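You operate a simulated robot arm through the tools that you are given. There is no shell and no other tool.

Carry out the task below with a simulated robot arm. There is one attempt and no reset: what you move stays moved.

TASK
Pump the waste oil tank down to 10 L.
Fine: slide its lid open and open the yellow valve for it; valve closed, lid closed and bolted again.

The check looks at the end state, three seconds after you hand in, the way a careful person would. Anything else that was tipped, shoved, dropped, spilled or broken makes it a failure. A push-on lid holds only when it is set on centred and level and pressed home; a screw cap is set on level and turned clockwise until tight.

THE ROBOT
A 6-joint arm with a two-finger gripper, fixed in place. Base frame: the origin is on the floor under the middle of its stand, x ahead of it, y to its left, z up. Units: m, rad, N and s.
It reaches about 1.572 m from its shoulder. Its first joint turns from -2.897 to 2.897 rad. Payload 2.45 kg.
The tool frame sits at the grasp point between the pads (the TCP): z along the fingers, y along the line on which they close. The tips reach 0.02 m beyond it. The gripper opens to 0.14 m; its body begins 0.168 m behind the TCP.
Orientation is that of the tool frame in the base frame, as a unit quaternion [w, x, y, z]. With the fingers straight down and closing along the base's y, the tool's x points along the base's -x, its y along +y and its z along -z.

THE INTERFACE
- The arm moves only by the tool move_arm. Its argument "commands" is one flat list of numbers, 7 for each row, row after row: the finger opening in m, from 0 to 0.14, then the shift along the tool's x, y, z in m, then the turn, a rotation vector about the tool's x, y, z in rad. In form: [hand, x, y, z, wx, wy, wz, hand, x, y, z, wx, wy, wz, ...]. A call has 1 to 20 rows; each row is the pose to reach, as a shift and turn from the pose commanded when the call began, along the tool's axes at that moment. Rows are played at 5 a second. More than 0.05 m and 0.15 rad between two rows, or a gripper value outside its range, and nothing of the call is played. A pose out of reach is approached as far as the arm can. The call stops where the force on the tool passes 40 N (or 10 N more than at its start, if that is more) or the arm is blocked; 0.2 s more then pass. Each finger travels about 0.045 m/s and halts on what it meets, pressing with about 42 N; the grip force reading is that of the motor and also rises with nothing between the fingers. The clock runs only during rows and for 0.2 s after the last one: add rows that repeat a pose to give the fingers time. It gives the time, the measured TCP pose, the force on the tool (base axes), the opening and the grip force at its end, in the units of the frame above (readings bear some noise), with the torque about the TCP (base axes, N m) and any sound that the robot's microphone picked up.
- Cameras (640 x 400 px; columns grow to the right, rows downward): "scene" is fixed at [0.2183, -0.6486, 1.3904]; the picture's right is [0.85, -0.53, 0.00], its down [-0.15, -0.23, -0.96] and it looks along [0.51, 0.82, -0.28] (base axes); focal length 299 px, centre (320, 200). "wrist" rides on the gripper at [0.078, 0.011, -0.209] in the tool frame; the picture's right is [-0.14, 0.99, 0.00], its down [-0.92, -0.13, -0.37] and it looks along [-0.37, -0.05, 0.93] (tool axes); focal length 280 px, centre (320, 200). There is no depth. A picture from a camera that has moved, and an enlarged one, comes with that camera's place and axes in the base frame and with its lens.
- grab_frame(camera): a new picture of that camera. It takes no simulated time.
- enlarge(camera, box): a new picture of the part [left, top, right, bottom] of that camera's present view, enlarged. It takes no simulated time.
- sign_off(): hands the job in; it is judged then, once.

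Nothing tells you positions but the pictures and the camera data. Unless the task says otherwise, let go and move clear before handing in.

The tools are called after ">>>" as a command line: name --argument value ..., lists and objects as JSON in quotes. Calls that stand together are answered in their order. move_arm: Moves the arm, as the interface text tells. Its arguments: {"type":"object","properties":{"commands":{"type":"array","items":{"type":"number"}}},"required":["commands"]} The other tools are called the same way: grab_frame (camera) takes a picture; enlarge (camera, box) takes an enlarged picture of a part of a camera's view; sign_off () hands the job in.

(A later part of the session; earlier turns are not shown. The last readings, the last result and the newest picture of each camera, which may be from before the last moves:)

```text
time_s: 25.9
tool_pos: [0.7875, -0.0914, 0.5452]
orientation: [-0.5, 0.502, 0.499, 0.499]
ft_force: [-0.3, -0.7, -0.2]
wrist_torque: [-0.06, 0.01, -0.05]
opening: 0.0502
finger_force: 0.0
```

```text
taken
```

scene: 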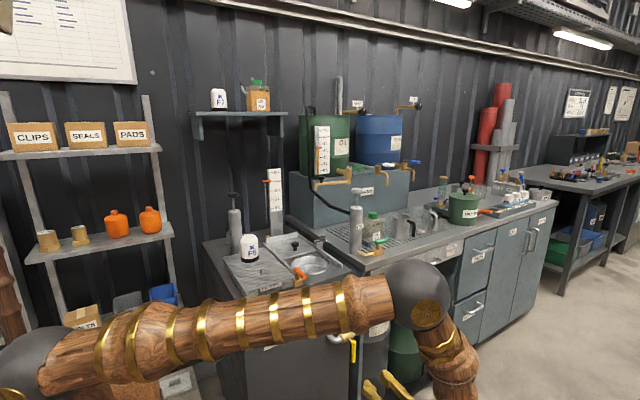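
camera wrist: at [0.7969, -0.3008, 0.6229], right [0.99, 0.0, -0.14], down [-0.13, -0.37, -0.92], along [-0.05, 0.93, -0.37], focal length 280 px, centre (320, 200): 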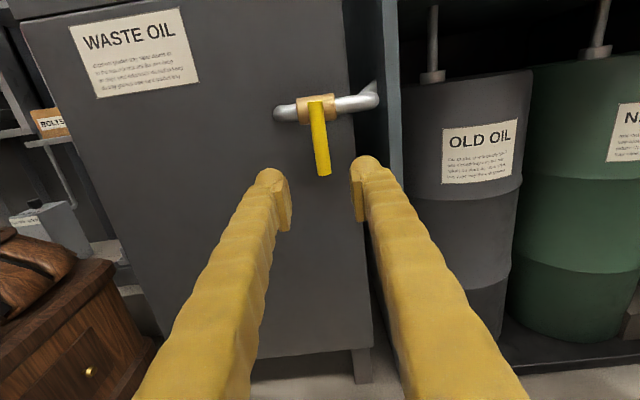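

The alignment is good: lever at x about 0.788, bottom at z about 0.525. I'll go forward so the fingertips straddle the lower part of the lever, then close.

>>> move_arm --commands '[0.05, 0.003, 0.0005, 0.035, 0, 0, 0, 0.05, 0.003, 0.0005, 0.07, 0, 0, 0, 0.05, 0.003, 0.0005, 0.1, 0, 0, 0, 0.05, 0.003, 0.0005, 0.1214, 0, 0, 0, 0.05, 0.003, 0.0005, 0.1214, 0, 0, 0]'

>>> grab_frame --camera "wrist"

>>> enlarge --camera "scene" --box '[310, 300, 410, 400]'

```text
time_s: 27.1
tool_pos: [0.7876, 0.029, 0.5479]
orientation: [-0.501, 0.501, 0.5, 0.499]
ft_force: [-0.3, -0.6, -0.3]
wrist_torque: [-0.01, -0.01, 0.02]
opening: 0.0501
finger_force: 0.1
```

```text
taken
camera wrist: at [0.7973, -0.1792, 0.626], right [0.99, 0.0, -0.14], down [-0.13, -0.37, -0.92], along [-0.05, 0.93, -0.37], focal length 280 px, centre (320, 200)
```

wrist: 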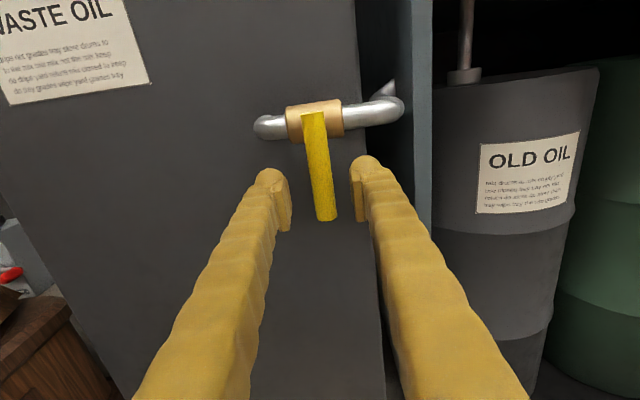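

```text
4.00 times, centred on (360, 350) of scene
camera zoom: at [0.2183, -0.6486, 1.3904], right [0.85, -0.53, 0.0], down [-0.15, -0.23, -0.96], along [0.51, 0.82, -0.28], focal length 1197 px, centre (160, -400)
```

zoom: 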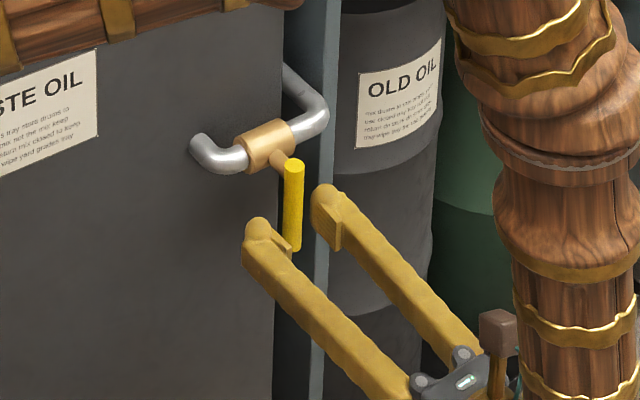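

The fingers straddle the lever, so I'll close on it.

>>> move_arm --commands '[0.008, 0, 0, 0, 0, 0, 0, 0.008, 0, 0, 0, 0, 0, 0, 0.008, 0, 0, 0, 0, 0, 0, 0.008, 0, 0, 0, 0, 0, 0]'

>>> enlarge --camera "wrist" --box '[220, 70, 420, 250]'

```text
time_s: 28.1
tool_pos: [0.7864, 0.0296, 0.5483]
orientation: [-0.5, 0.502, 0.499, 0.499]
ft_force: [15.1, 7.2, -2.5]
wrist_torque: [0.15, 0.83, -0.17]
opening: 0.0175
finger_force: 42.4
```

```text
2.22 times, centred on (320, 160) of wrist
camera zoom: at [0.7977, -0.1794, 0.6261], right [0.99, 0.0, -0.14], down [-0.13, -0.37, -0.92], along [-0.05, 0.93, -0.37], focal length 623 px, centre (320, 289)
```

zoom: 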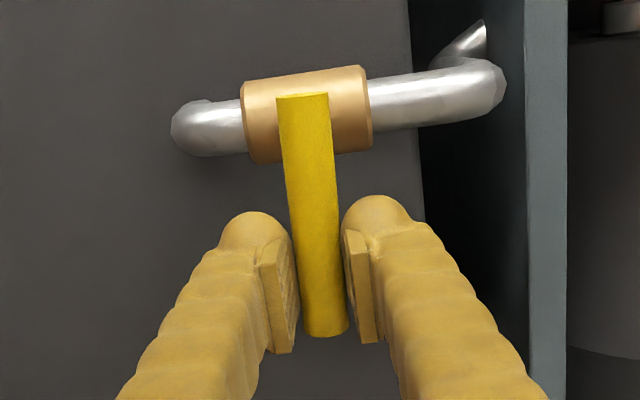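

The lever is held (0.0175 m). The reaction hints that it resists toward -x, so I'll try a small turn toward +x about the pivot and watch the force.

>>> move_arm --commands '[0.008, 0.0001, 0.0028, 0, 0, 0, -0.05, 0.008, 0.0003, 0.0057, 0, 0, 0, -0.1, 0.008, 0.0006, 0.0085, 0, 0, 0, -0.15, 0.008, 0.0011, 0.0113, 0, 0, 0, -0.2, 0.008, 0.0011, 0.0113, 0, 0, 0, -0.2]'

>>> enlarge --camera "wrist" --box '[220, 70, 420, 250]'

>>> enlarge --camera "scene" --box '[310, 300, 410, 400]'

```text
time_s: 28.9
tool_pos: [0.7916, 0.0297, 0.5496]
orientation: [-0.468, 0.465, 0.531, 0.531]
ft_force: [-17.0, -7.1, 7.5]
wrist_torque: [0.49, 1.06, 0.22]
opening: 0.0192
finger_force: 44.6
stopped in row 3: the force on the tool passed its limit at 48 N (the readings are from after the stop); the commanded pose is now the measured one
```

```text
2.22 times, centred on (320, 160) of wrist
camera zoom: at [0.7918, -0.1797, 0.6263], right [1.0, 0.01, -0.01], down [-0.01, -0.37, -0.93], along [-0.01, 0.93, -0.37], focal length 623 px, centre (320, 289)
```

zoom: 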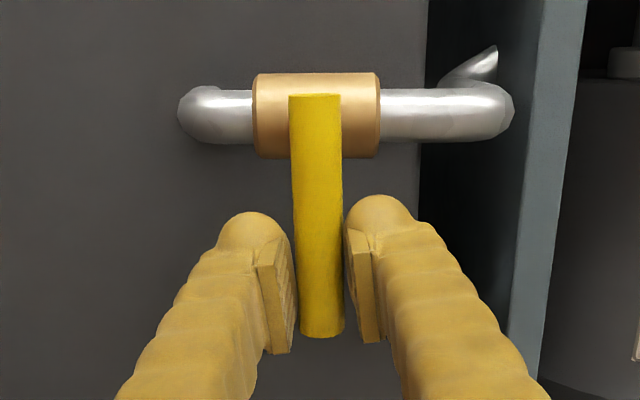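

```text
4.00 times, centred on (360, 350) of scene
camera zoom: at [0.2183, -0.6486, 1.3904], right [0.85, -0.53, 0.0], down [-0.15, -0.23, -0.96], along [0.51, 0.82, -0.28], focal length 1197 px, centre (160, -400)
```

zoom: 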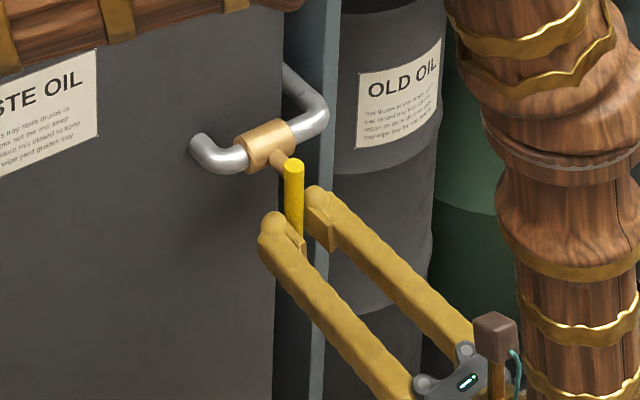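

The lever stopped firmly toward +x and stayed vertical, so it opens toward -x. I'll go back and turn it that way along the arc, a small part first.

>>> move_arm --commands '[0.008, -0.0011, -0.0038, 0, 0, 0, 0.141, 0.008, 0.0, -0.0094, 0, 0, 0, 0.241, 0.008, 0.0016, -0.0148, 0, 0, 0, 0.341, 0.008, 0.0038, -0.0201, 0, 0, 0, 0.441]'

>>> enlarge --camera "wrist" --box '[220, 70, 420, 250]'

>>> enlarge --camera "scene" --box '[310, 300, 410, 400]'

```text
time_s: 29.9
tool_pos: [0.7724, 0.0294, 0.5505]
orientation: [0.572, -0.57, -0.417, -0.416]
ft_force: [23.9, 5.3, 3.5]
wrist_torque: [-0.21, 1.08, -0.11]
opening: 0.0177
finger_force: 42.6
```

```text
2.22 times, centred on (320, 160) of wrist
camera zoom: at [0.8059, -0.1795, 0.6202], right [0.9, 0.0, -0.43], down [-0.4, -0.37, -0.84], along [-0.16, 0.93, -0.33], focal length 623 px, centre (320, 289)
```

zoom: 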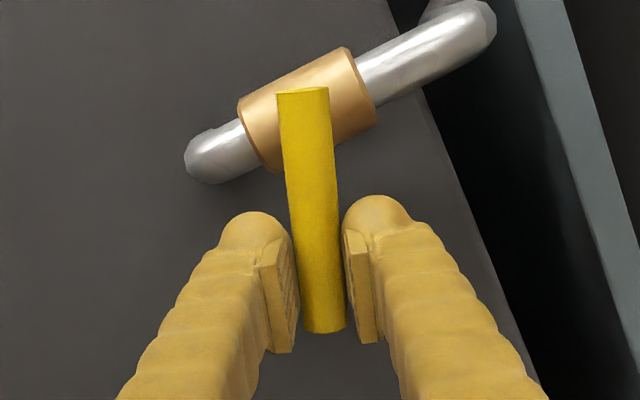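

```text
4.00 times, centred on (360, 350) of scene
camera zoom: at [0.2183, -0.6486, 1.3904], right [0.85, -0.53, 0.0], down [-0.15, -0.23, -0.96], along [0.51, 0.82, -0.28], focal length 1197 px, centre (160, -400)
```

zoom: 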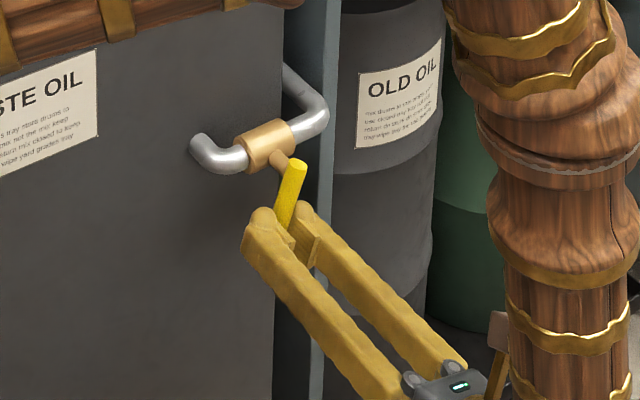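

The lever is turning toward -x with steady friction. I'll continue along the arc.

>>> move_arm --commands '[0.008, 0.0003, -0.0057, 0, 0, 0, 0.1, 0.008, 0.0011, -0.0113, 0, 0, 0, 0.2, 0.008, 0.0025, -0.0168, 0, 0, 0, 0.3, 0.008, 0.0045, -0.0222, 0, 0, 0, 0.4, 0.008, 0.007, -0.0273, 0, 0, 0, 0.5, 0.008, 0.01, -0.0322, 0, 0, 0, 0.6]'

>>> enlarge --camera "wrist" --box '[220, 70, 420, 250]'

>>> enlarge --camera "scene" --box '[310, 300, 410, 400]'

```text
time_s: 31.3
tool_pos: [0.7451, 0.0279, 0.5709]
orientation: [-0.669, 0.669, 0.229, 0.229]
ft_force: [33.9, -15.5, -2.0]
wrist_torque: [-0.1, 1.01, -0.34]
opening: 0.018
finger_force: 44.1
```

```text
2.22 times, centred on (320, 160) of wrist
camera zoom: at [0.8127, -0.1804, 0.6073], right [0.5, 0.0, -0.87], down [-0.8, -0.37, -0.46], along [-0.32, 0.93, -0.18], focal length 623 px, centre (320, 289)
```

zoom: 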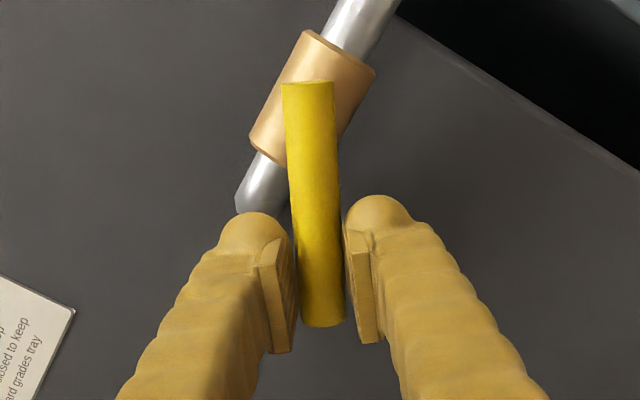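

```text
4.00 times, centred on (360, 350) of scene
camera zoom: at [0.2183, -0.6486, 1.3904], right [0.85, -0.53, 0.0], down [-0.15, -0.23, -0.96], along [0.51, 0.82, -0.28], focal length 1197 px, centre (160, -400)
```

zoom: 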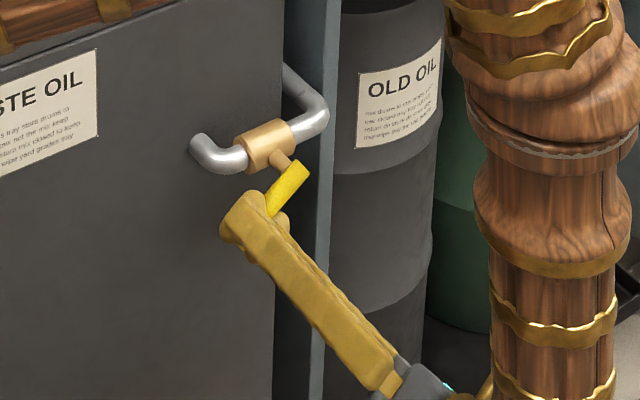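

The lever is past halfway, but there's some outward and radial force, likely the fingertips near the pipe plus a small pivot error. I'll ease the grip open, back off slightly and look before re-gripping.

>>> move_arm --commands '[0.04, 0, 0, 0, 0, 0, 0, 0.04, 0, 0, 0, 0, 0, 0, 0.04, 0, 0, -0.007, 0, 0, 0]'

>>> grab_frame --camera "wrist"

>>> enlarge --camera "wrist" --box '[220, 70, 420, 250]'

>>> enlarge --camera "scene" --box '[330, 320, 390, 370]'

```text
time_s: 32.1
tool_pos: [0.7431, 0.0227, 0.5694]
orientation: [0.67, -0.668, -0.23, -0.228]
ft_force: [-0.3, 0.6, -0.2]
wrist_torque: [0.0, -0.01, 0.0]
opening: 0.04
finger_force: 0.1
```

```text
taken
camera wrist: at [0.8121, -0.1863, 0.6075], right [0.5, 0.0, -0.87], down [-0.8, -0.37, -0.46], along [-0.32, 0.93, -0.18], focal length 280 px, centre (320, 200)
```

wrist: 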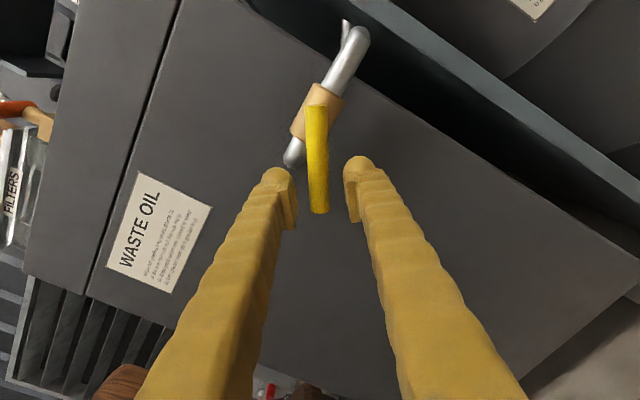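

```text
2.22 times, centred on (320, 160) of wrist
camera zoom: at [0.8121, -0.1863, 0.6075], right [0.5, 0.0, -0.87], down [-0.8, -0.37, -0.46], along [-0.32, 0.93, -0.18], focal length 623 px, centre (320, 289)
```

zoom: 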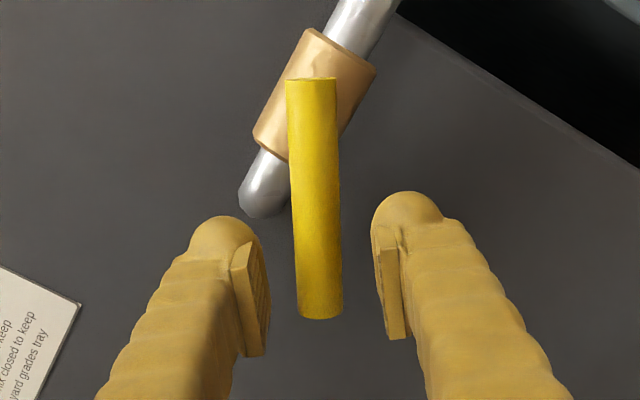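

```text
8.00 times, centred on (360, 345) of scene
camera zoom: at [0.2183, -0.6486, 1.3904], right [0.85, -0.53, 0.0], down [-0.15, -0.23, -0.96], along [0.51, 0.82, -0.28], focal length 2394 px, centre (0, -960)
```

zoom: 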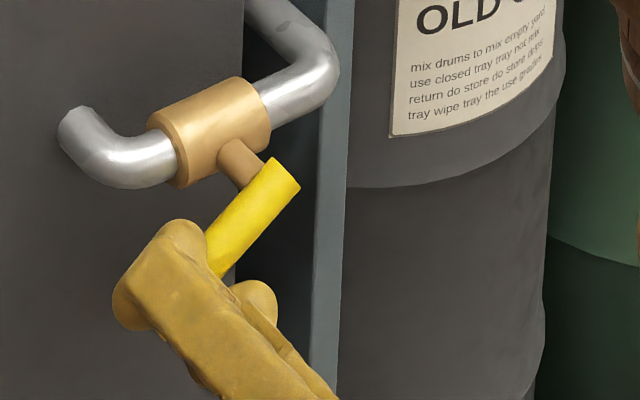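

The lever stays put at about 0.97 rad, and the pivot looks to be at (0.789, 0.597), slightly lower than I assumed. I'll re-grip at about 5 cm radius.

>>> move_arm --commands '[0.04, 0.0033, 0.0034, 0.003, 0, 0, 0.065, 0.008, 0.0033, 0.0034, 0.003, 0, 0, 0.065, 0.008, 0.0033, 0.0034, 0.003, 0, 0, 0.065, 0.008, 0.0033, 0.0034, 0.003, 0, 0, 0.065, 0.008, 0.0033, 0.0034, 0.003, 0, 0, 0.065]'

```text
time_s: 33.3
tool_pos: [0.7482, 0.025, 0.5698]
orientation: [0.677, -0.675, -0.21, -0.206]
ft_force: [-12.7, -4.2, 9.4]
wrist_torque: [0.22, -0.78, 0.06]
opening: 0.0159
finger_force: 42.0
```

>>> move_arm --commands '[0.008, 0.0002, -0.005, 0, 0, 0, 0.1, 0.008, 0.001, -0.0099, 0, 0, 0, 0.2, 0.008, 0.0022, -0.0148, 0, 0, 0, 0.3, 0.008, 0.0039, -0.0195, 0, 0, 0, 0.4, 0.008, 0.0061, -0.024, 0, 0, 0, 0.5, 0.008, 0.0087, -0.0282, 0, 0, 0, 0.6]'

>>> enlarge --camera "wrist" --box '[220, 70, 420, 250]'

>>> enlarge --camera "scene" --box '[320, 310, 400, 380]'

```text
time_s: 34.2
tool_pos: [0.7407, 0.0246, 0.586]
orientation: [0.704, -0.701, -0.086, -0.083]
ft_force: [-9.7, -7.5, 20.4]
wrist_torque: [0.35, -1.09, -0.09]
opening: 0.0155
finger_force: 41.5
stopped in row 4: the force on the tool passed its limit at 41 N (the readings are from after the stop); the commanded pose is now the measured one
```

```text
2.22 times, centred on (320, 160) of wrist
camera zoom: at [0.8193, -0.1839, 0.5923], right [0.1, 0.0, -0.99], down [-0.92, -0.37, -0.1], along [-0.37, 0.93, -0.03], focal length 623 px, centre (320, 289)
```

zoom: 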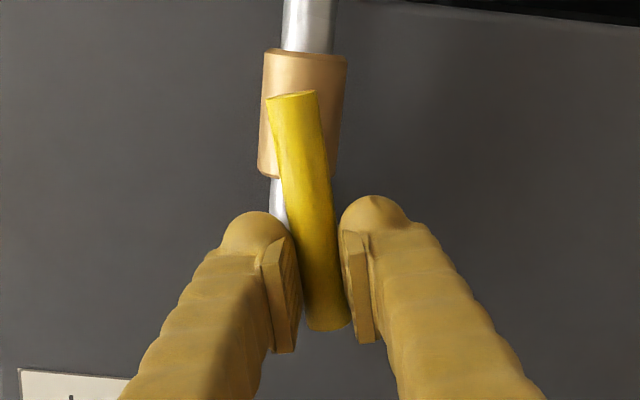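

```text
5.71 times, centred on (360, 345) of scene
camera zoom: at [0.2183, -0.6486, 1.3904], right [0.85, -0.53, 0.0], down [-0.15, -0.23, -0.96], along [0.51, 0.82, -0.28], focal length 1710 px, centre (91, -629)
```

zoom: 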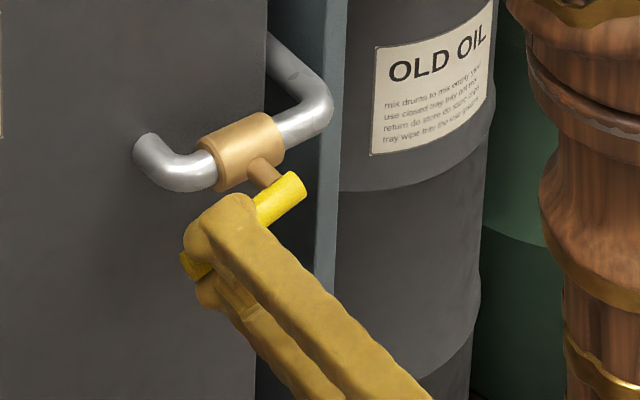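

The lever is at about 1.25 rad and nearly horizontal. The tool had over-rotated a little, so I'll correct that and follow the arc (pivot z about 0.602) to the horizontal stop.

>>> move_arm --commands '[0.008, 0, 0, 0, 0, 0, -0.075, 0.008, -0.0001, -0.0053, 0, 0, 0, 0.025, 0.008, 0.0002, -0.0103, 0, 0, 0, 0.125, 0.008, 0.0011, -0.0154, 0, 0, 0, 0.225, 0.008, 0.002, -0.0186, 0, 0, 0, 0.29]'

>>> enlarge --camera "wrist" --box '[220, 70, 420, 250]'

>>> enlarge --camera "scene" --box '[320, 310, 400, 380]'

```text
time_s: 35.4
tool_pos: [0.7376, 0.0238, 0.6007]
orientation: [0.708, -0.707, 0.004, 0.008]
ft_force: [-0.8, -3.8, -9.6]
wrist_torque: [-0.15, -0.78, 0.19]
opening: 0.0149
finger_force: 41.2
stopped in row 5: the force on the tool passed its limit at 44 N (the readings are from after the stop); the commanded pose is now the measured one
```

```text
2.22 times, centred on (320, 160) of wrist
camera zoom: at [0.8168, -0.1844, 0.5872], right [-0.15, 0.0, -0.99], down [-0.92, -0.37, 0.14], along [-0.37, 0.93, 0.06], focal length 623 px, centre (320, 289)
```

zoom: 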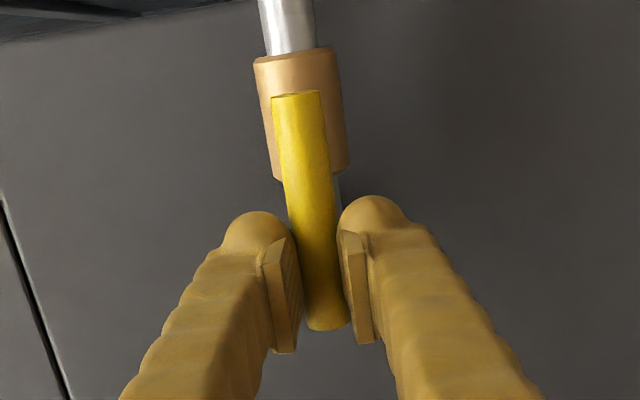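

```text
5.71 times, centred on (360, 345) of scene
camera zoom: at [0.2183, -0.6486, 1.3904], right [0.85, -0.53, 0.0], down [-0.15, -0.23, -0.96], along [0.51, 0.82, -0.28], focal length 1710 px, centre (91, -629)
```

zoom: 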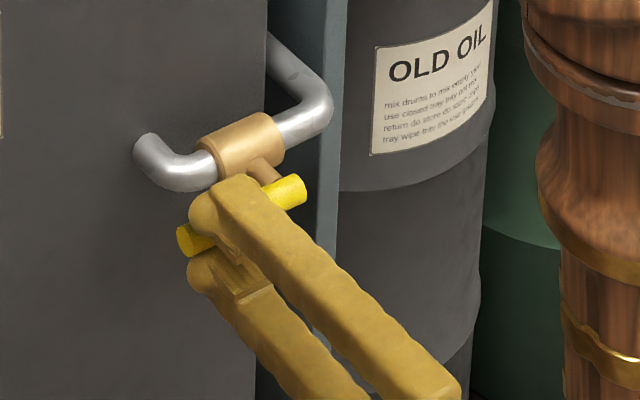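

The force rose at horizontal, which is the open stop. I'll release, back straight out and look at the lever.

>>> move_arm --commands '[0.045, 0, 0, 0, 0, 0, 0, 0.045, 0, 0, 0, 0, 0, 0, 0.045, 0, 0, 0, 0, 0, 0, 0.045, 0, 0, -0.04, 0, 0, 0, 0.045, 0, 0, -0.08, 0, 0, 0, 0.045, 0, 0, -0.12, 0, 0, 0]'

>>> grab_frame --camera "wrist"

>>> enlarge --camera "scene" --box '[320, 310, 400, 380]'

>>> enlarge --camera "scene" --box '[210, 150, 350, 300]'

```text
time_s: 36.8
tool_pos: [0.7391, -0.0959, 0.5999]
orientation: [-0.707, 0.707, -0.005, -0.007]
ft_force: [-0.2, 0.3, -0.1]
wrist_torque: [0.01, -0.01, 0.02]
opening: 0.0447
finger_force: 0.0
```

```text
taken
camera wrist: at [0.8173, -0.3045, 0.5872], right [-0.15, 0.0, -0.99], down [-0.92, -0.37, 0.14], along [-0.37, 0.93, 0.06], focal length 280 px, centre (320, 200)
```

wrist: 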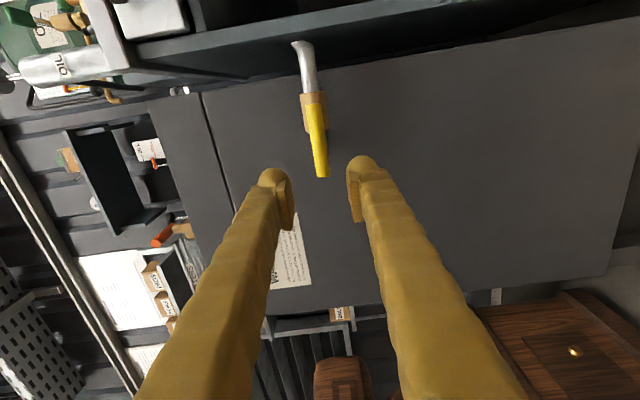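

```text
5.71 times, centred on (360, 345) of scene
camera zoom: at [0.2183, -0.6486, 1.3904], right [0.85, -0.53, 0.0], down [-0.15, -0.23, -0.96], along [0.51, 0.82, -0.28], focal length 1710 px, centre (91, -629)
```

zoom: 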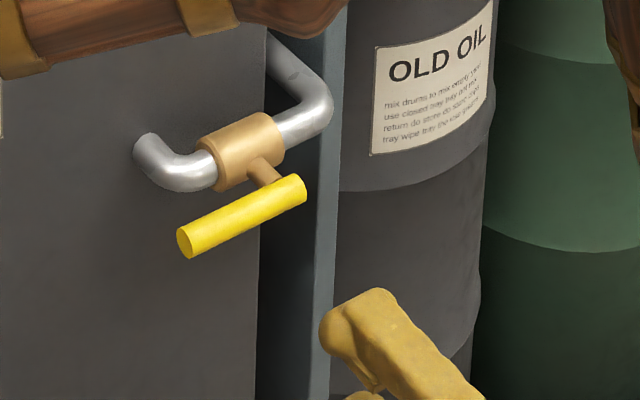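

```text
2.67 times, centred on (280, 225) of scene
camera zoom: at [0.2183, -0.6486, 1.3904], right [0.85, -0.53, 0.0], down [-0.15, -0.23, -0.96], along [0.51, 0.82, -0.28], focal length 798 px, centre (427, 133)
```

zoom: 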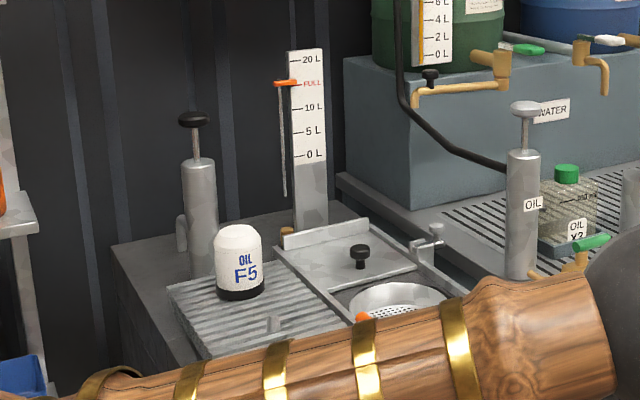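

The valve is open, with its lever parallel to the pipe. The gauge still reads FULL, about 15 L, and isn't draining by itself. Next I'll back away, unwind the wrist and rise, on the way to the pump at about (0.516, 0.466), knob at z about 1.09.

>>> move_arm --commands '[0.07, -0.0018, -0.0273, -0.0109, 0, 0, -0.1434, 0.07, -0.0036, -0.0545, -0.0218, 0, 0, -0.2868, 0.07, -0.0055, -0.0818, -0.0327, 0, 0, -0.4302, 0.07, -0.0073, -0.1091, -0.0436, 0, 0, -0.5736, 0.07, -0.0091, -0.1364, -0.0545, 0, 0, -0.717, 0.07, -0.0109, -0.1636, -0.0655, 0, 0, -0.8604, 0.07, -0.0127, -0.1909, -0.0764, 0, 0, -1.0038, 0.07, -0.0145, -0.2182, -0.0873, 0, 0, -1.1472, 0.07, -0.0164, -0.2455, -0.0982, 0, 0, -1.2906, 0.07, -0.0182, -0.2727, -0.1091, 0, 0, -1.434, 0.07, -0.02, -0.3, -0.12, 0, 0, -1.5774]'

>>> grab_frame --camera "wrist"

>>> grab_frame --camera "scene"

```text
time_s: 39.2
tool_pos: [0.7241, -0.2157, 0.9038]
orientation: [0.504, -0.502, -0.498, -0.496]
ft_force: [0.4, -0.2, 0.3]
wrist_torque: [0.07, 0.0, 0.0]
opening: 0.07
finger_force: 0.1
```

```text
taken
camera wrist: at [0.7361, -0.4245, 0.9792], right [0.99, 0.0, -0.15], down [-0.13, -0.37, -0.92], along [-0.06, 0.93, -0.36], focal length 280 px, centre (320, 200)
```

wrist: 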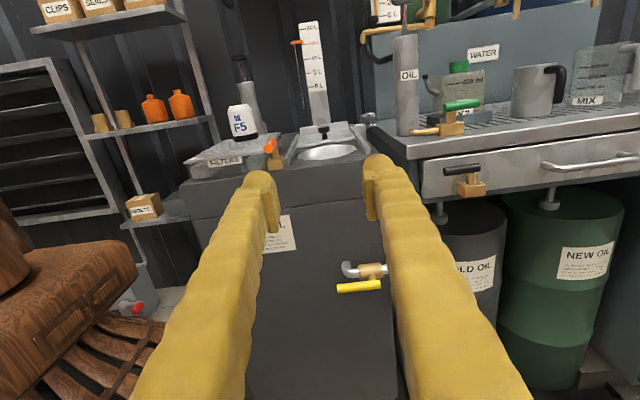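

```text
taken
```

scene: 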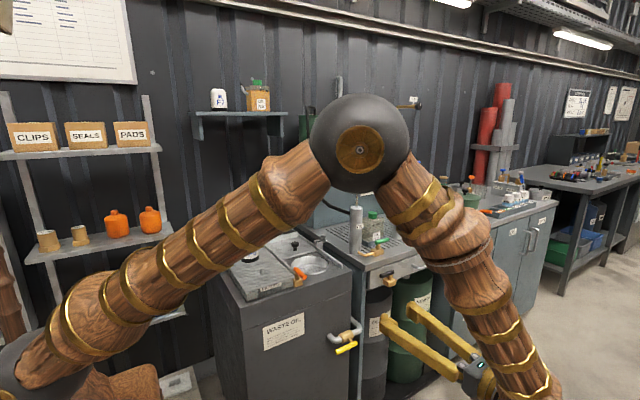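

From here the wrist camera sees the pump and gauge from the front. I'll enlarge to triangulate the pump and check for the shelf.

>>> enlarge --camera "wrist" --box '[200, 10, 380, 170]'

>>> enlarge --camera "scene" --box '[180, 70, 300, 190]'

```text
2.50 times, centred on (290, 90) of wrist
camera zoom: at [0.7361, -0.4245, 0.9792], right [0.99, 0.0, -0.15], down [-0.13, -0.37, -0.92], along [-0.06, 0.93, -0.36], focal length 701 px, centre (395, 475)
```

zoom: 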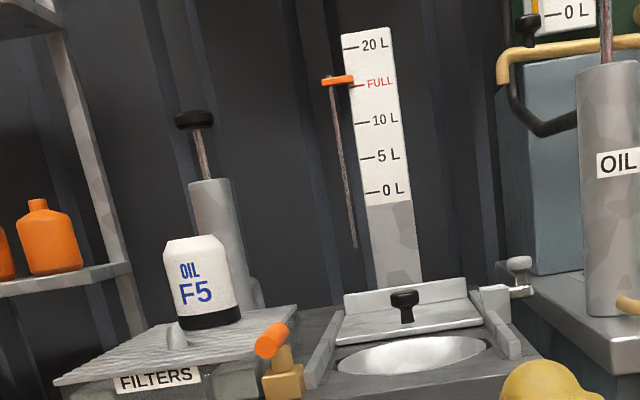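

```text
3.33 times, centred on (240, 130) of scene
camera zoom: at [0.2183, -0.6486, 1.3904], right [0.85, -0.53, 0.0], down [-0.15, -0.23, -0.96], along [0.51, 0.82, -0.28], focal length 997 px, centre (587, 433)
```

zoom: 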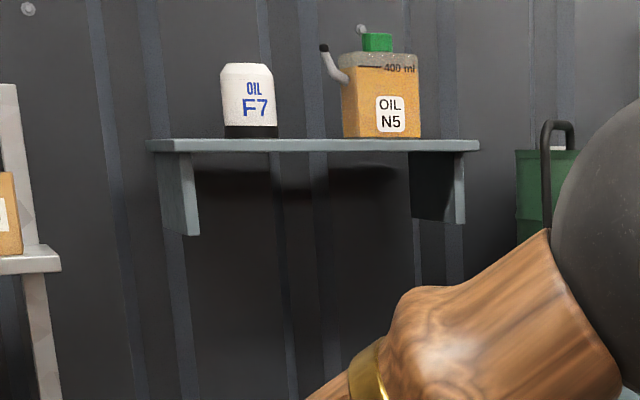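

The pump knob is at (0.518, 0.470, 1.094), the cylinder top is at z about 1.03, and the F5 bottle is at about (0.52, 0.345) with its top at 0.97. I'll approach with the tool tilted 45° so the hand stays over the front, clear of the shelf and bottle. First I'll rise and tilt.

>>> move_arm --commands '[0.08, 0.045, 0, 0, 0, -0.1, 0, 0.08, 0.09, 0, 0, 0, -0.2, 0, 0.08, 0.135, 0, 0, 0, -0.3, 0, 0.08, 0.18, 0, 0, 0, -0.4, 0, 0.08, 0.225, 0, 0, 0, -0.5, 0, 0.08, 0.27, -0.01, 0.01, 0, -0.6, 0, 0.08, 0.31, -0.03, 0.03, 0, -0.7, 0, 0.08, 0.337, -0.05, 0.06, 0, -0.785, 0, 0.08, 0.337, -0.065, 0.1, 0, -0.785, 0, 0.08, 0.337, -0.08, 0.145, 0, -0.785, 0, 0.08, 0.337, -0.1, 0.19, 0, -0.785, 0, 0.08, 0.337, -0.118, 0.235, 0, -0.785, 0, 0.08, 0.337, -0.135, 0.28, 0, -0.785, 0]'

>>> grab_frame --camera "wrist"

>>> grab_frame --camera "scene"

```text
time_s: 42.0
tool_pos: [0.5923, 0.0659, 1.2382]
orientation: [-0.275, 0.654, 0.653, 0.266]
ft_force: [0.5, -0.1, 0.5]
wrist_torque: [-0.01, 0.03, 0.01]
opening: 0.0801
finger_force: 0.0
```

```text
taken
camera wrist: at [0.6042, -0.0264, 1.4398], right [0.99, -0.09, -0.11], down [-0.13, -0.91, -0.39], along [-0.06, 0.4, -0.91], focal length 280 px, centre (320, 200)
```

wrist: 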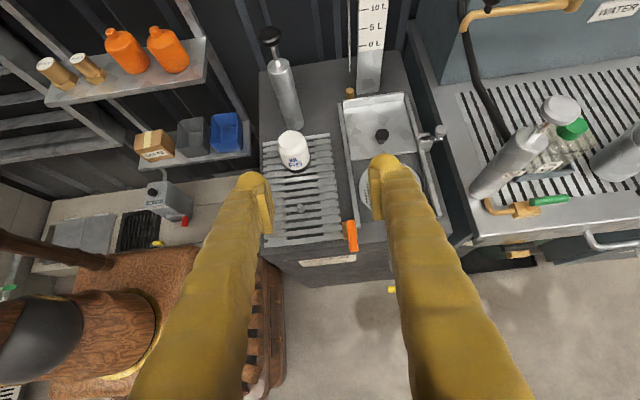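

```text
taken
```

scene: 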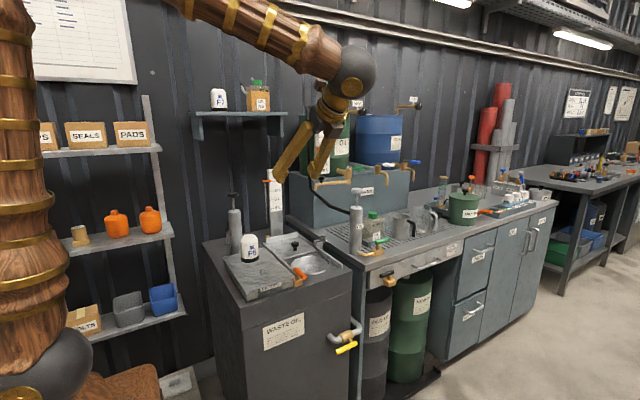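

The view agrees: the knob is at (0.52, 0.47, 1.094). I'll move to the staging point on the 45° line in front of the pump knob.

>>> move_arm --commands '[0.08, 0.031, -0.012, 0.031, 0, 0, 0, 0.08, 0.062, -0.024, 0.061, 0, 0, 0, 0.08, 0.094, -0.036, 0.092, 0, 0, 0, 0.08, 0.125, -0.048, 0.123, 0, 0, 0, 0.08, 0.157, -0.06, 0.153, 0, 0, 0, 0.08, 0.188, -0.072, 0.184, 0, 0, 0]'

>>> grab_frame --camera "wrist"

>>> grab_frame --camera "scene"

```text
time_s: 43.4
tool_pos: [0.5178, 0.3269, 1.2447]
orientation: [-0.275, 0.653, 0.654, 0.266]
ft_force: [-1.0, -0.8, 0.2]
wrist_torque: [0.02, 0.04, 0.02]
opening: 0.0798
finger_force: 0.1
```

```text
taken
camera wrist: at [0.5299, 0.2347, 1.4456], right [0.99, -0.09, -0.11], down [-0.13, -0.91, -0.39], along [-0.06, 0.4, -0.91], focal length 280 px, centre (320, 200)
```

wrist: 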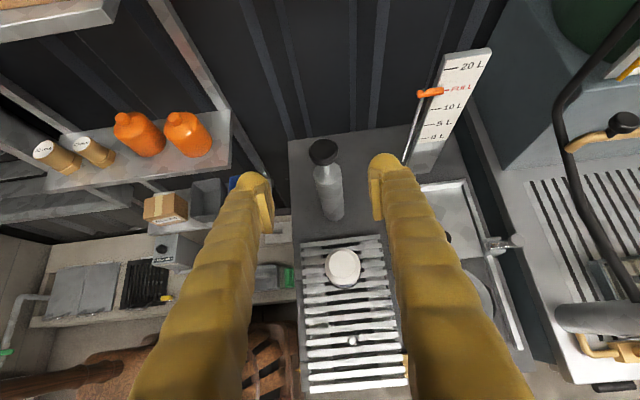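

```text
taken
```

scene: 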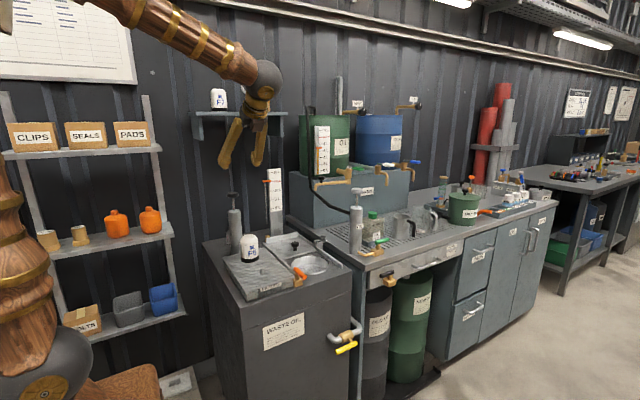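

The knob is centred between the fingers. I'll advance along the 45° line until the pads straddle the knob disc.

>>> move_arm --commands '[0.08, -0.001, 0.0003, 0.04, 0, 0, 0, 0.08, -0.002, 0.0006, 0.08, 0, 0, 0, 0.08, -0.003, 0.0009, 0.12, 0, 0, 0, 0.08, -0.004, 0.0012, 0.16, 0, 0, 0, 0.08, -0.0054, 0.0012, 0.185, 0, 0, 0]'

>>> grab_frame --camera "wrist"

>>> enlarge --camera "scene" --box '[180, 100, 300, 260]'

```text
time_s: 44.6
tool_pos: [0.5196, 0.4539, 1.1091]
orientation: [-0.274, 0.653, 0.654, 0.267]
ft_force: [0.4, -0.1, -0.8]
wrist_torque: [0.0, 0.01, 0.02]
opening: 0.0799
finger_force: 0.0
```

```text
taken
camera wrist: at [0.5309, 0.3616, 1.31], right [0.99, -0.09, -0.11], down [-0.13, -0.91, -0.39], along [-0.06, 0.4, -0.92], focal length 280 px, centre (320, 200)
```

wrist: 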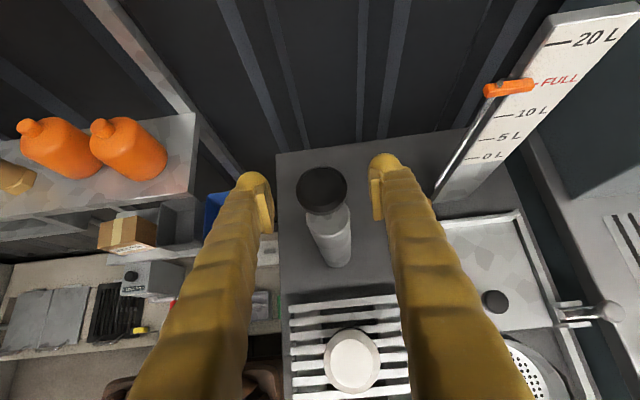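

```text
2.50 times, centred on (240, 180) of scene
camera zoom: at [0.2183, -0.6486, 1.3904], right [0.85, -0.53, 0.0], down [-0.15, -0.23, -0.96], along [0.51, 0.82, -0.28], focal length 748 px, centre (520, 250)
```

zoom: 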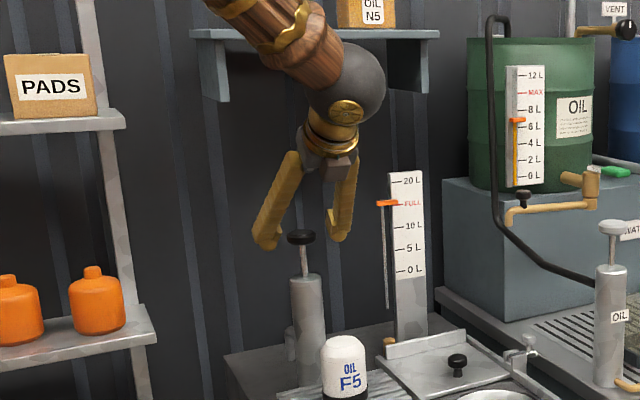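

The knob disc is between the pads. I'll ease in about 1 cm more and close on it.

>>> move_arm --commands '[0.08, -0.002, 0.0005, 0.012, 0, 0, 0, 0.03, -0.002, 0.0005, 0.012, 0, 0, 0, 0.03, -0.002, 0.0005, 0.012, 0, 0, 0, 0.03, -0.002, 0.0005, 0.012, 0, 0, 0, 0.03, -0.002, 0.0005, 0.012, 0, 0, 0]'

>>> grab_frame --camera "wrist"

>>> enlarge --camera "scene" --box '[200, 150, 300, 250]'

```text
time_s: 45.8
tool_pos: [0.5205, 0.4607, 1.0991]
orientation: [-0.274, 0.654, 0.652, 0.268]
ft_force: [11.1, 3.1, -2.9]
wrist_torque: [0.08, -0.13, -0.03]
opening: 0.0425
finger_force: 39.4
```

```text
taken
camera wrist: at [0.5319, 0.3685, 1.3004], right [0.99, -0.09, -0.11], down [-0.13, -0.91, -0.39], along [-0.06, 0.4, -0.91], focal length 280 px, centre (320, 200)
```

wrist: 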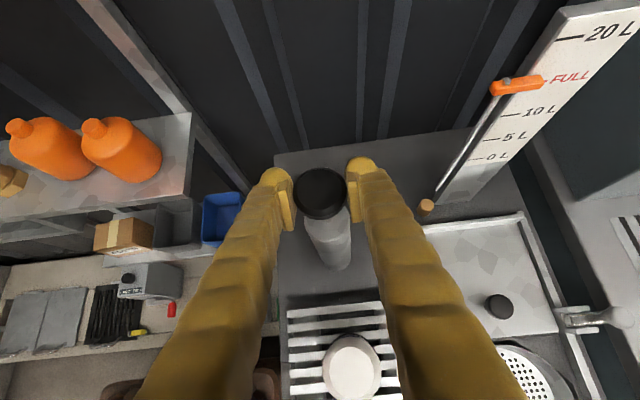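

```text
4.00 times, centred on (250, 200) of scene
camera zoom: at [0.2183, -0.6486, 1.3904], right [0.85, -0.53, 0.0], down [-0.15, -0.23, -0.96], along [0.51, 0.82, -0.28], focal length 1197 px, centre (600, 200)
```

zoom: 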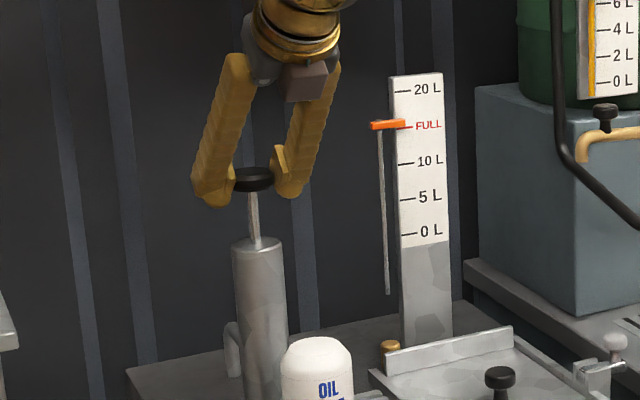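

The knob is gripped at 0.0425 m. I'll push down 3 cm first and watch the force and the gauge.

>>> move_arm --commands '[0.03, -0.0071, 0, 0.0071, 0, 0, 0, 0.03, -0.0141, 0, 0.0141, 0, 0, 0, 0.03, -0.0212, 0, 0.0212, 0, 0, 0]'

>>> enlarge --camera "scene" --box '[200, 150, 300, 250]'

```text
time_s: 46.6
tool_pos: [0.5189, 0.4596, 1.0692]
orientation: [-0.273, 0.654, 0.653, 0.268]
ft_force: [21.2, -0.7, 7.0]
wrist_torque: [-0.1, -0.16, -0.13]
opening: 0.0419
finger_force: 45.6
```

```text
4.00 times, centred on (250, 200) of scene
camera zoom: at [0.2183, -0.6486, 1.3904], right [0.85, -0.53, 0.0], down [-0.15, -0.23, -0.96], along [0.51, 0.82, -0.28], focal length 1197 px, centre (600, 200)
```

zoom: 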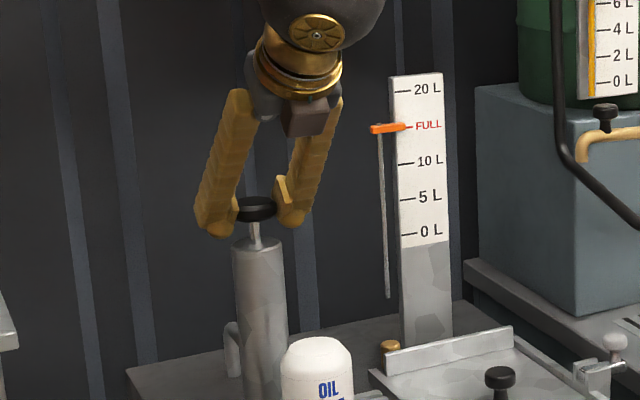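

The knob went down easily and the gauge flag dropped a little, by about 0.4 L, so the down-stroke pumps. I'll continue to near the bottom with a slight x correction.

>>> move_arm --commands '[0.03, -0.0035, 0.001, 0.0035, 0, 0, 0, 0.03, -0.0071, 0.0015, 0.0071, 0, 0, 0, 0.03, -0.0106, 0.0015, 0.0106, 0, 0, 0, 0.03, -0.0141, 0.0015, 0.0141, 0, 0, 0]'

>>> enlarge --camera "scene" --box '[200, 150, 300, 250]'

>>> enlarge --camera "wrist" --box '[420, 0, 640, 200]'

```text
time_s: 47.7
tool_pos: [0.5202, 0.4617, 1.0507]
orientation: [-0.275, 0.653, 0.653, 0.267]
ft_force: [-5.7, -10.3, 12.8]
wrist_torque: [-0.18, 0.01, -0.03]
opening: 0.042
finger_force: 45.1
stopped in row 4: the force on the tool passed its limit at 41 N (the readings are from after the stop); the commanded pose is now the measured one
```

```text
4.00 times, centred on (250, 200) of scene
camera zoom: at [0.2183, -0.6486, 1.3904], right [0.85, -0.53, 0.0], down [-0.15, -0.23, -0.96], along [0.51, 0.82, -0.28], focal length 1197 px, centre (600, 200)
```

zoom: 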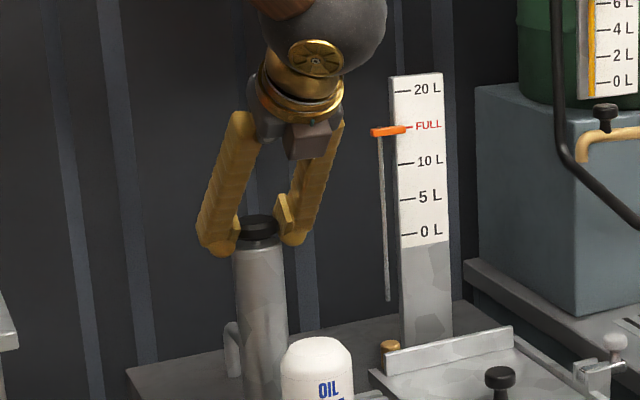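

```text
2.00 times, centred on (530, 100) of wrist
camera zoom: at [0.5318, 0.3684, 1.2517], right [0.99, -0.09, -0.11], down [-0.13, -0.91, -0.39], along [-0.06, 0.4, -0.91], focal length 561 px, centre (-100, 400)
```

zoom: 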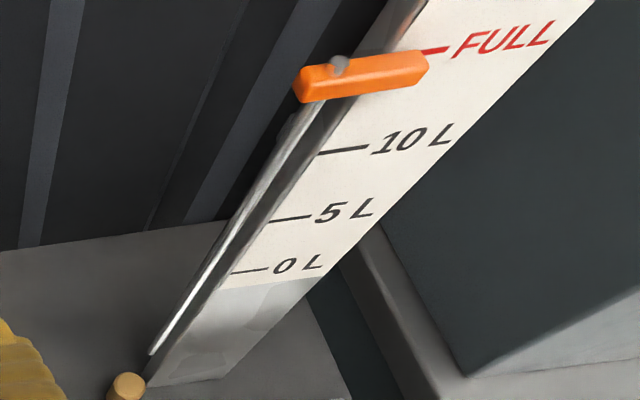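

Bottom stop reached; the flag dropped about 0.85 L for this stroke. Next comes the up-stroke, to see whether the return leaves the level alone and where the top stop is.

>>> move_arm --commands '[0.03, 0.0071, 0, -0.0071, 0, 0, 0, 0.03, 0.0141, 0, -0.0141, 0, 0, 0, 0.03, 0.0212, 0, -0.0212, 0, 0, 0, 0.03, 0.0283, 0, -0.0283, 0, 0, 0, 0.03, 0.0342, 0, -0.0342, 0, 0, 0]'

>>> enlarge --camera "scene" --box '[200, 150, 300, 250]'

>>> grab_frame --camera "wrist"

```text
time_s: 48.9
tool_pos: [0.5203, 0.461, 1.0986]
orientation: [-0.275, 0.653, 0.653, 0.267]
ft_force: [-20.1, -7.8, 1.6]
wrist_torque: [0.03, 0.12, 0.1]
opening: 0.0421
finger_force: 44.7
```

```text
4.00 times, centred on (250, 200) of scene
camera zoom: at [0.2183, -0.6486, 1.3904], right [0.85, -0.53, 0.0], down [-0.15, -0.23, -0.96], along [0.51, 0.82, -0.28], focal length 1197 px, centre (600, 200)
```

zoom: 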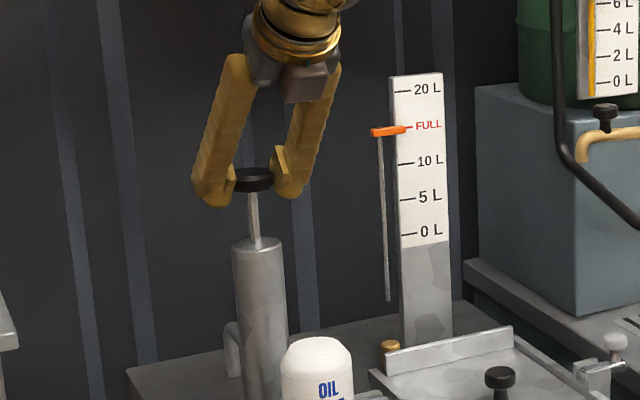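

```text
taken
camera wrist: at [0.5322, 0.3687, 1.2996], right [0.99, -0.09, -0.11], down [-0.13, -0.91, -0.39], along [-0.06, 0.4, -0.91], focal length 280 px, centre (320, 200)
```

wrist: 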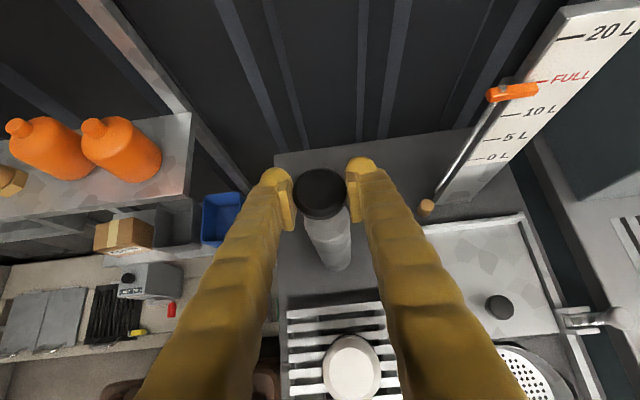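

The up-stroke doesn't change the level. I'll do two full strokes and read the gauge again.

>>> move_arm --commands '[0.03, -0.008, -0.0008, 0.008, 0, 0, 0, 0.03, -0.016, -0.0008, 0.016, 0, 0, 0, 0.03, -0.024, -0.0008, 0.024, 0, 0, 0, 0.03, -0.0318, -0.0008, 0.0318, 0, 0, 0, 0.03, -0.024, -0.0008, 0.024, 0, 0, 0, 0.03, -0.016, -0.0008, 0.016, 0, 0, 0, 0.03, -0.008, -0.0008, 0.008, 0, 0, 0, 0.03, 0, -0.0008, 0, 0, 0, 0, 0.03, -0.008, -0.0008, 0.008, 0, 0, 0, 0.03, -0.016, -0.0008, 0.016, 0, 0, 0, 0.03, -0.024, -0.0008, 0.024, 0, 0, 0, 0.03, -0.0318, -0.0008, 0.0318, 0, 0, 0, 0.03, -0.024, -0.0008, 0.024, 0, 0, 0, 0.03, -0.016, -0.0008, 0.016, 0, 0, 0, 0.03, -0.008, -0.0008, 0.008, 0, 0, 0, 0.03, 0, -0.0008, 0, 0, 0, 0]'

>>> enlarge --camera "scene" --box '[200, 150, 300, 250]'

>>> enlarge --camera "scene" --box '[255, 160, 295, 220]'

>>> enlarge --camera "wrist" --box '[460, 0, 640, 180]'

```text
time_s: 52.3
tool_pos: [0.52, 0.4606, 1.0983]
orientation: [-0.275, 0.654, 0.652, 0.268]
ft_force: [13.1, -3.9, -1.2]
wrist_torque: [0.09, -0.26, -0.04]
opening: 0.0418
finger_force: 44.8
```

```text
4.00 times, centred on (250, 200) of scene
camera zoom: at [0.2183, -0.6486, 1.3904], right [0.85, -0.53, 0.0], down [-0.15, -0.23, -0.96], along [0.51, 0.82, -0.28], focal length 1197 px, centre (600, 200)
```

zoom: 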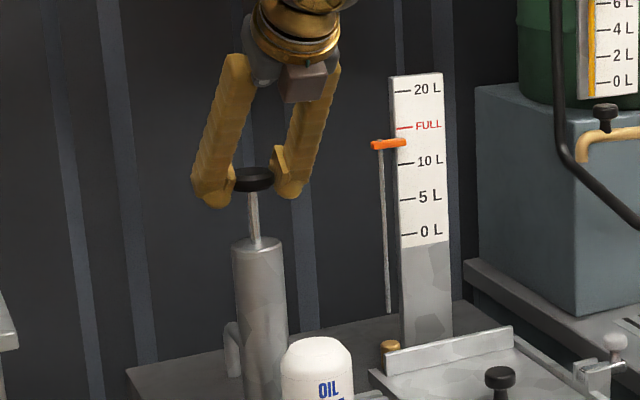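

```text
6.67 times, centred on (275, 190) of scene
camera zoom: at [0.2183, -0.6486, 1.3904], right [0.85, -0.53, 0.0], down [-0.15, -0.23, -0.96], along [0.51, 0.82, -0.28], focal length 1995 px, centre (620, 267)
```

zoom: 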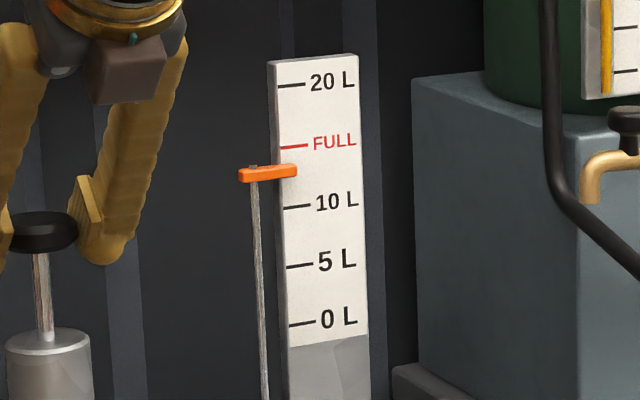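

```text
2.22 times, centred on (550, 90) of wrist
camera zoom: at [0.5318, 0.369, 1.2997], right [0.99, -0.09, -0.11], down [-0.13, -0.91, -0.39], along [-0.06, 0.4, -0.91], focal length 623 px, centre (-191, 444)
```

zoom: 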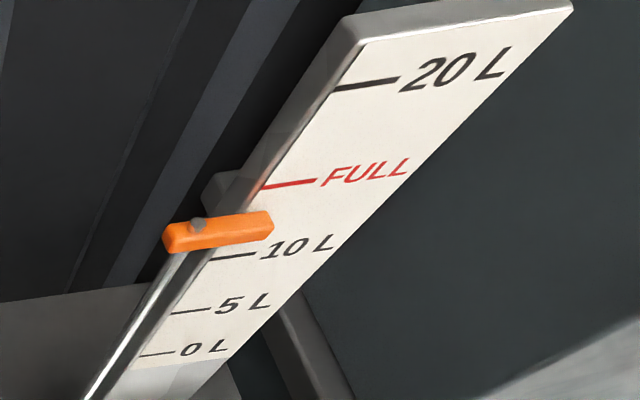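

The flag now reads roughly 13 L, so each 4.5 cm stroke removes about 0.85 L. I'll do two more strokes and then take a careful parallax-free reading.

>>> move_arm --commands '[0.03, -0.008, 0.0003, 0.008, 0, 0, 0, 0.03, -0.016, 0.0003, 0.016, 0, 0, 0, 0.03, -0.024, 0.0003, 0.024, 0, 0, 0, 0.03, -0.0318, 0.0003, 0.0318, 0, 0, 0, 0.03, -0.024, 0.0003, 0.024, 0, 0, 0, 0.03, -0.016, 0.0003, 0.016, 0, 0, 0, 0.03, -0.008, 0.0003, 0.008, 0, 0, 0, 0.03, 0, 0.0003, 0, 0, 0, 0, 0.03, -0.008, 0.0003, 0.008, 0, 0, 0, 0.03, -0.016, 0.0003, 0.016, 0, 0, 0, 0.03, -0.024, 0.0003, 0.024, 0, 0, 0, 0.03, -0.0318, 0.0003, 0.0318, 0, 0, 0, 0.03, -0.024, 0.0003, 0.024, 0, 0, 0, 0.03, -0.016, 0.0003, 0.016, 0, 0, 0, 0.03, -0.008, 0.0003, 0.008, 0, 0, 0, 0.03, 0, 0.0003, 0, 0, 0, 0]'

>>> enlarge --camera "scene" --box '[255, 160, 295, 220]'

>>> enlarge --camera "wrist" --box '[460, 0, 640, 180]'

```text
time_s: 55.7
tool_pos: [0.5201, 0.4615, 1.0976]
orientation: [-0.273, 0.653, 0.654, 0.267]
ft_force: [1.1, 14.8, 0.8]
wrist_torque: [0.35, -0.12, 0.07]
opening: 0.042
finger_force: 45.4
```

```text
6.67 times, centred on (275, 190) of scene
camera zoom: at [0.2183, -0.6486, 1.3904], right [0.85, -0.53, 0.0], down [-0.15, -0.23, -0.96], along [0.51, 0.82, -0.28], focal length 1995 px, centre (620, 267)
```

zoom: 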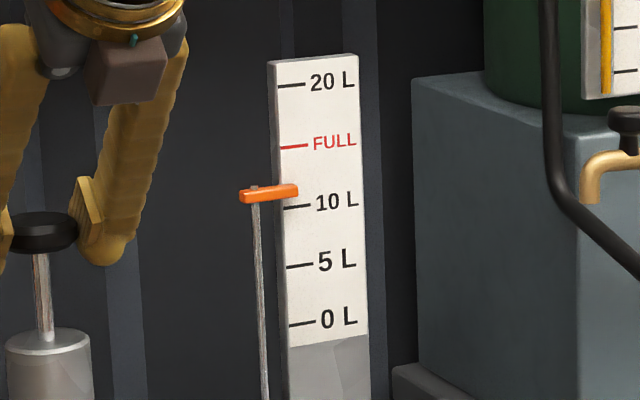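

```text
2.22 times, centred on (550, 90) of wrist
camera zoom: at [0.532, 0.3687, 1.2992], right [0.99, -0.09, -0.11], down [-0.13, -0.91, -0.39], along [-0.06, 0.4, -0.91], focal length 623 px, centre (-191, 444)
```

zoom: 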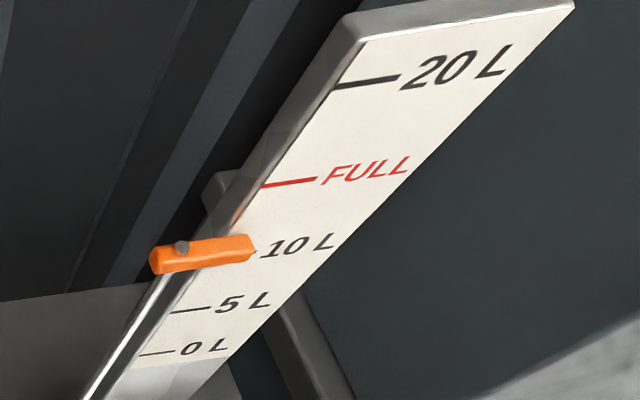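

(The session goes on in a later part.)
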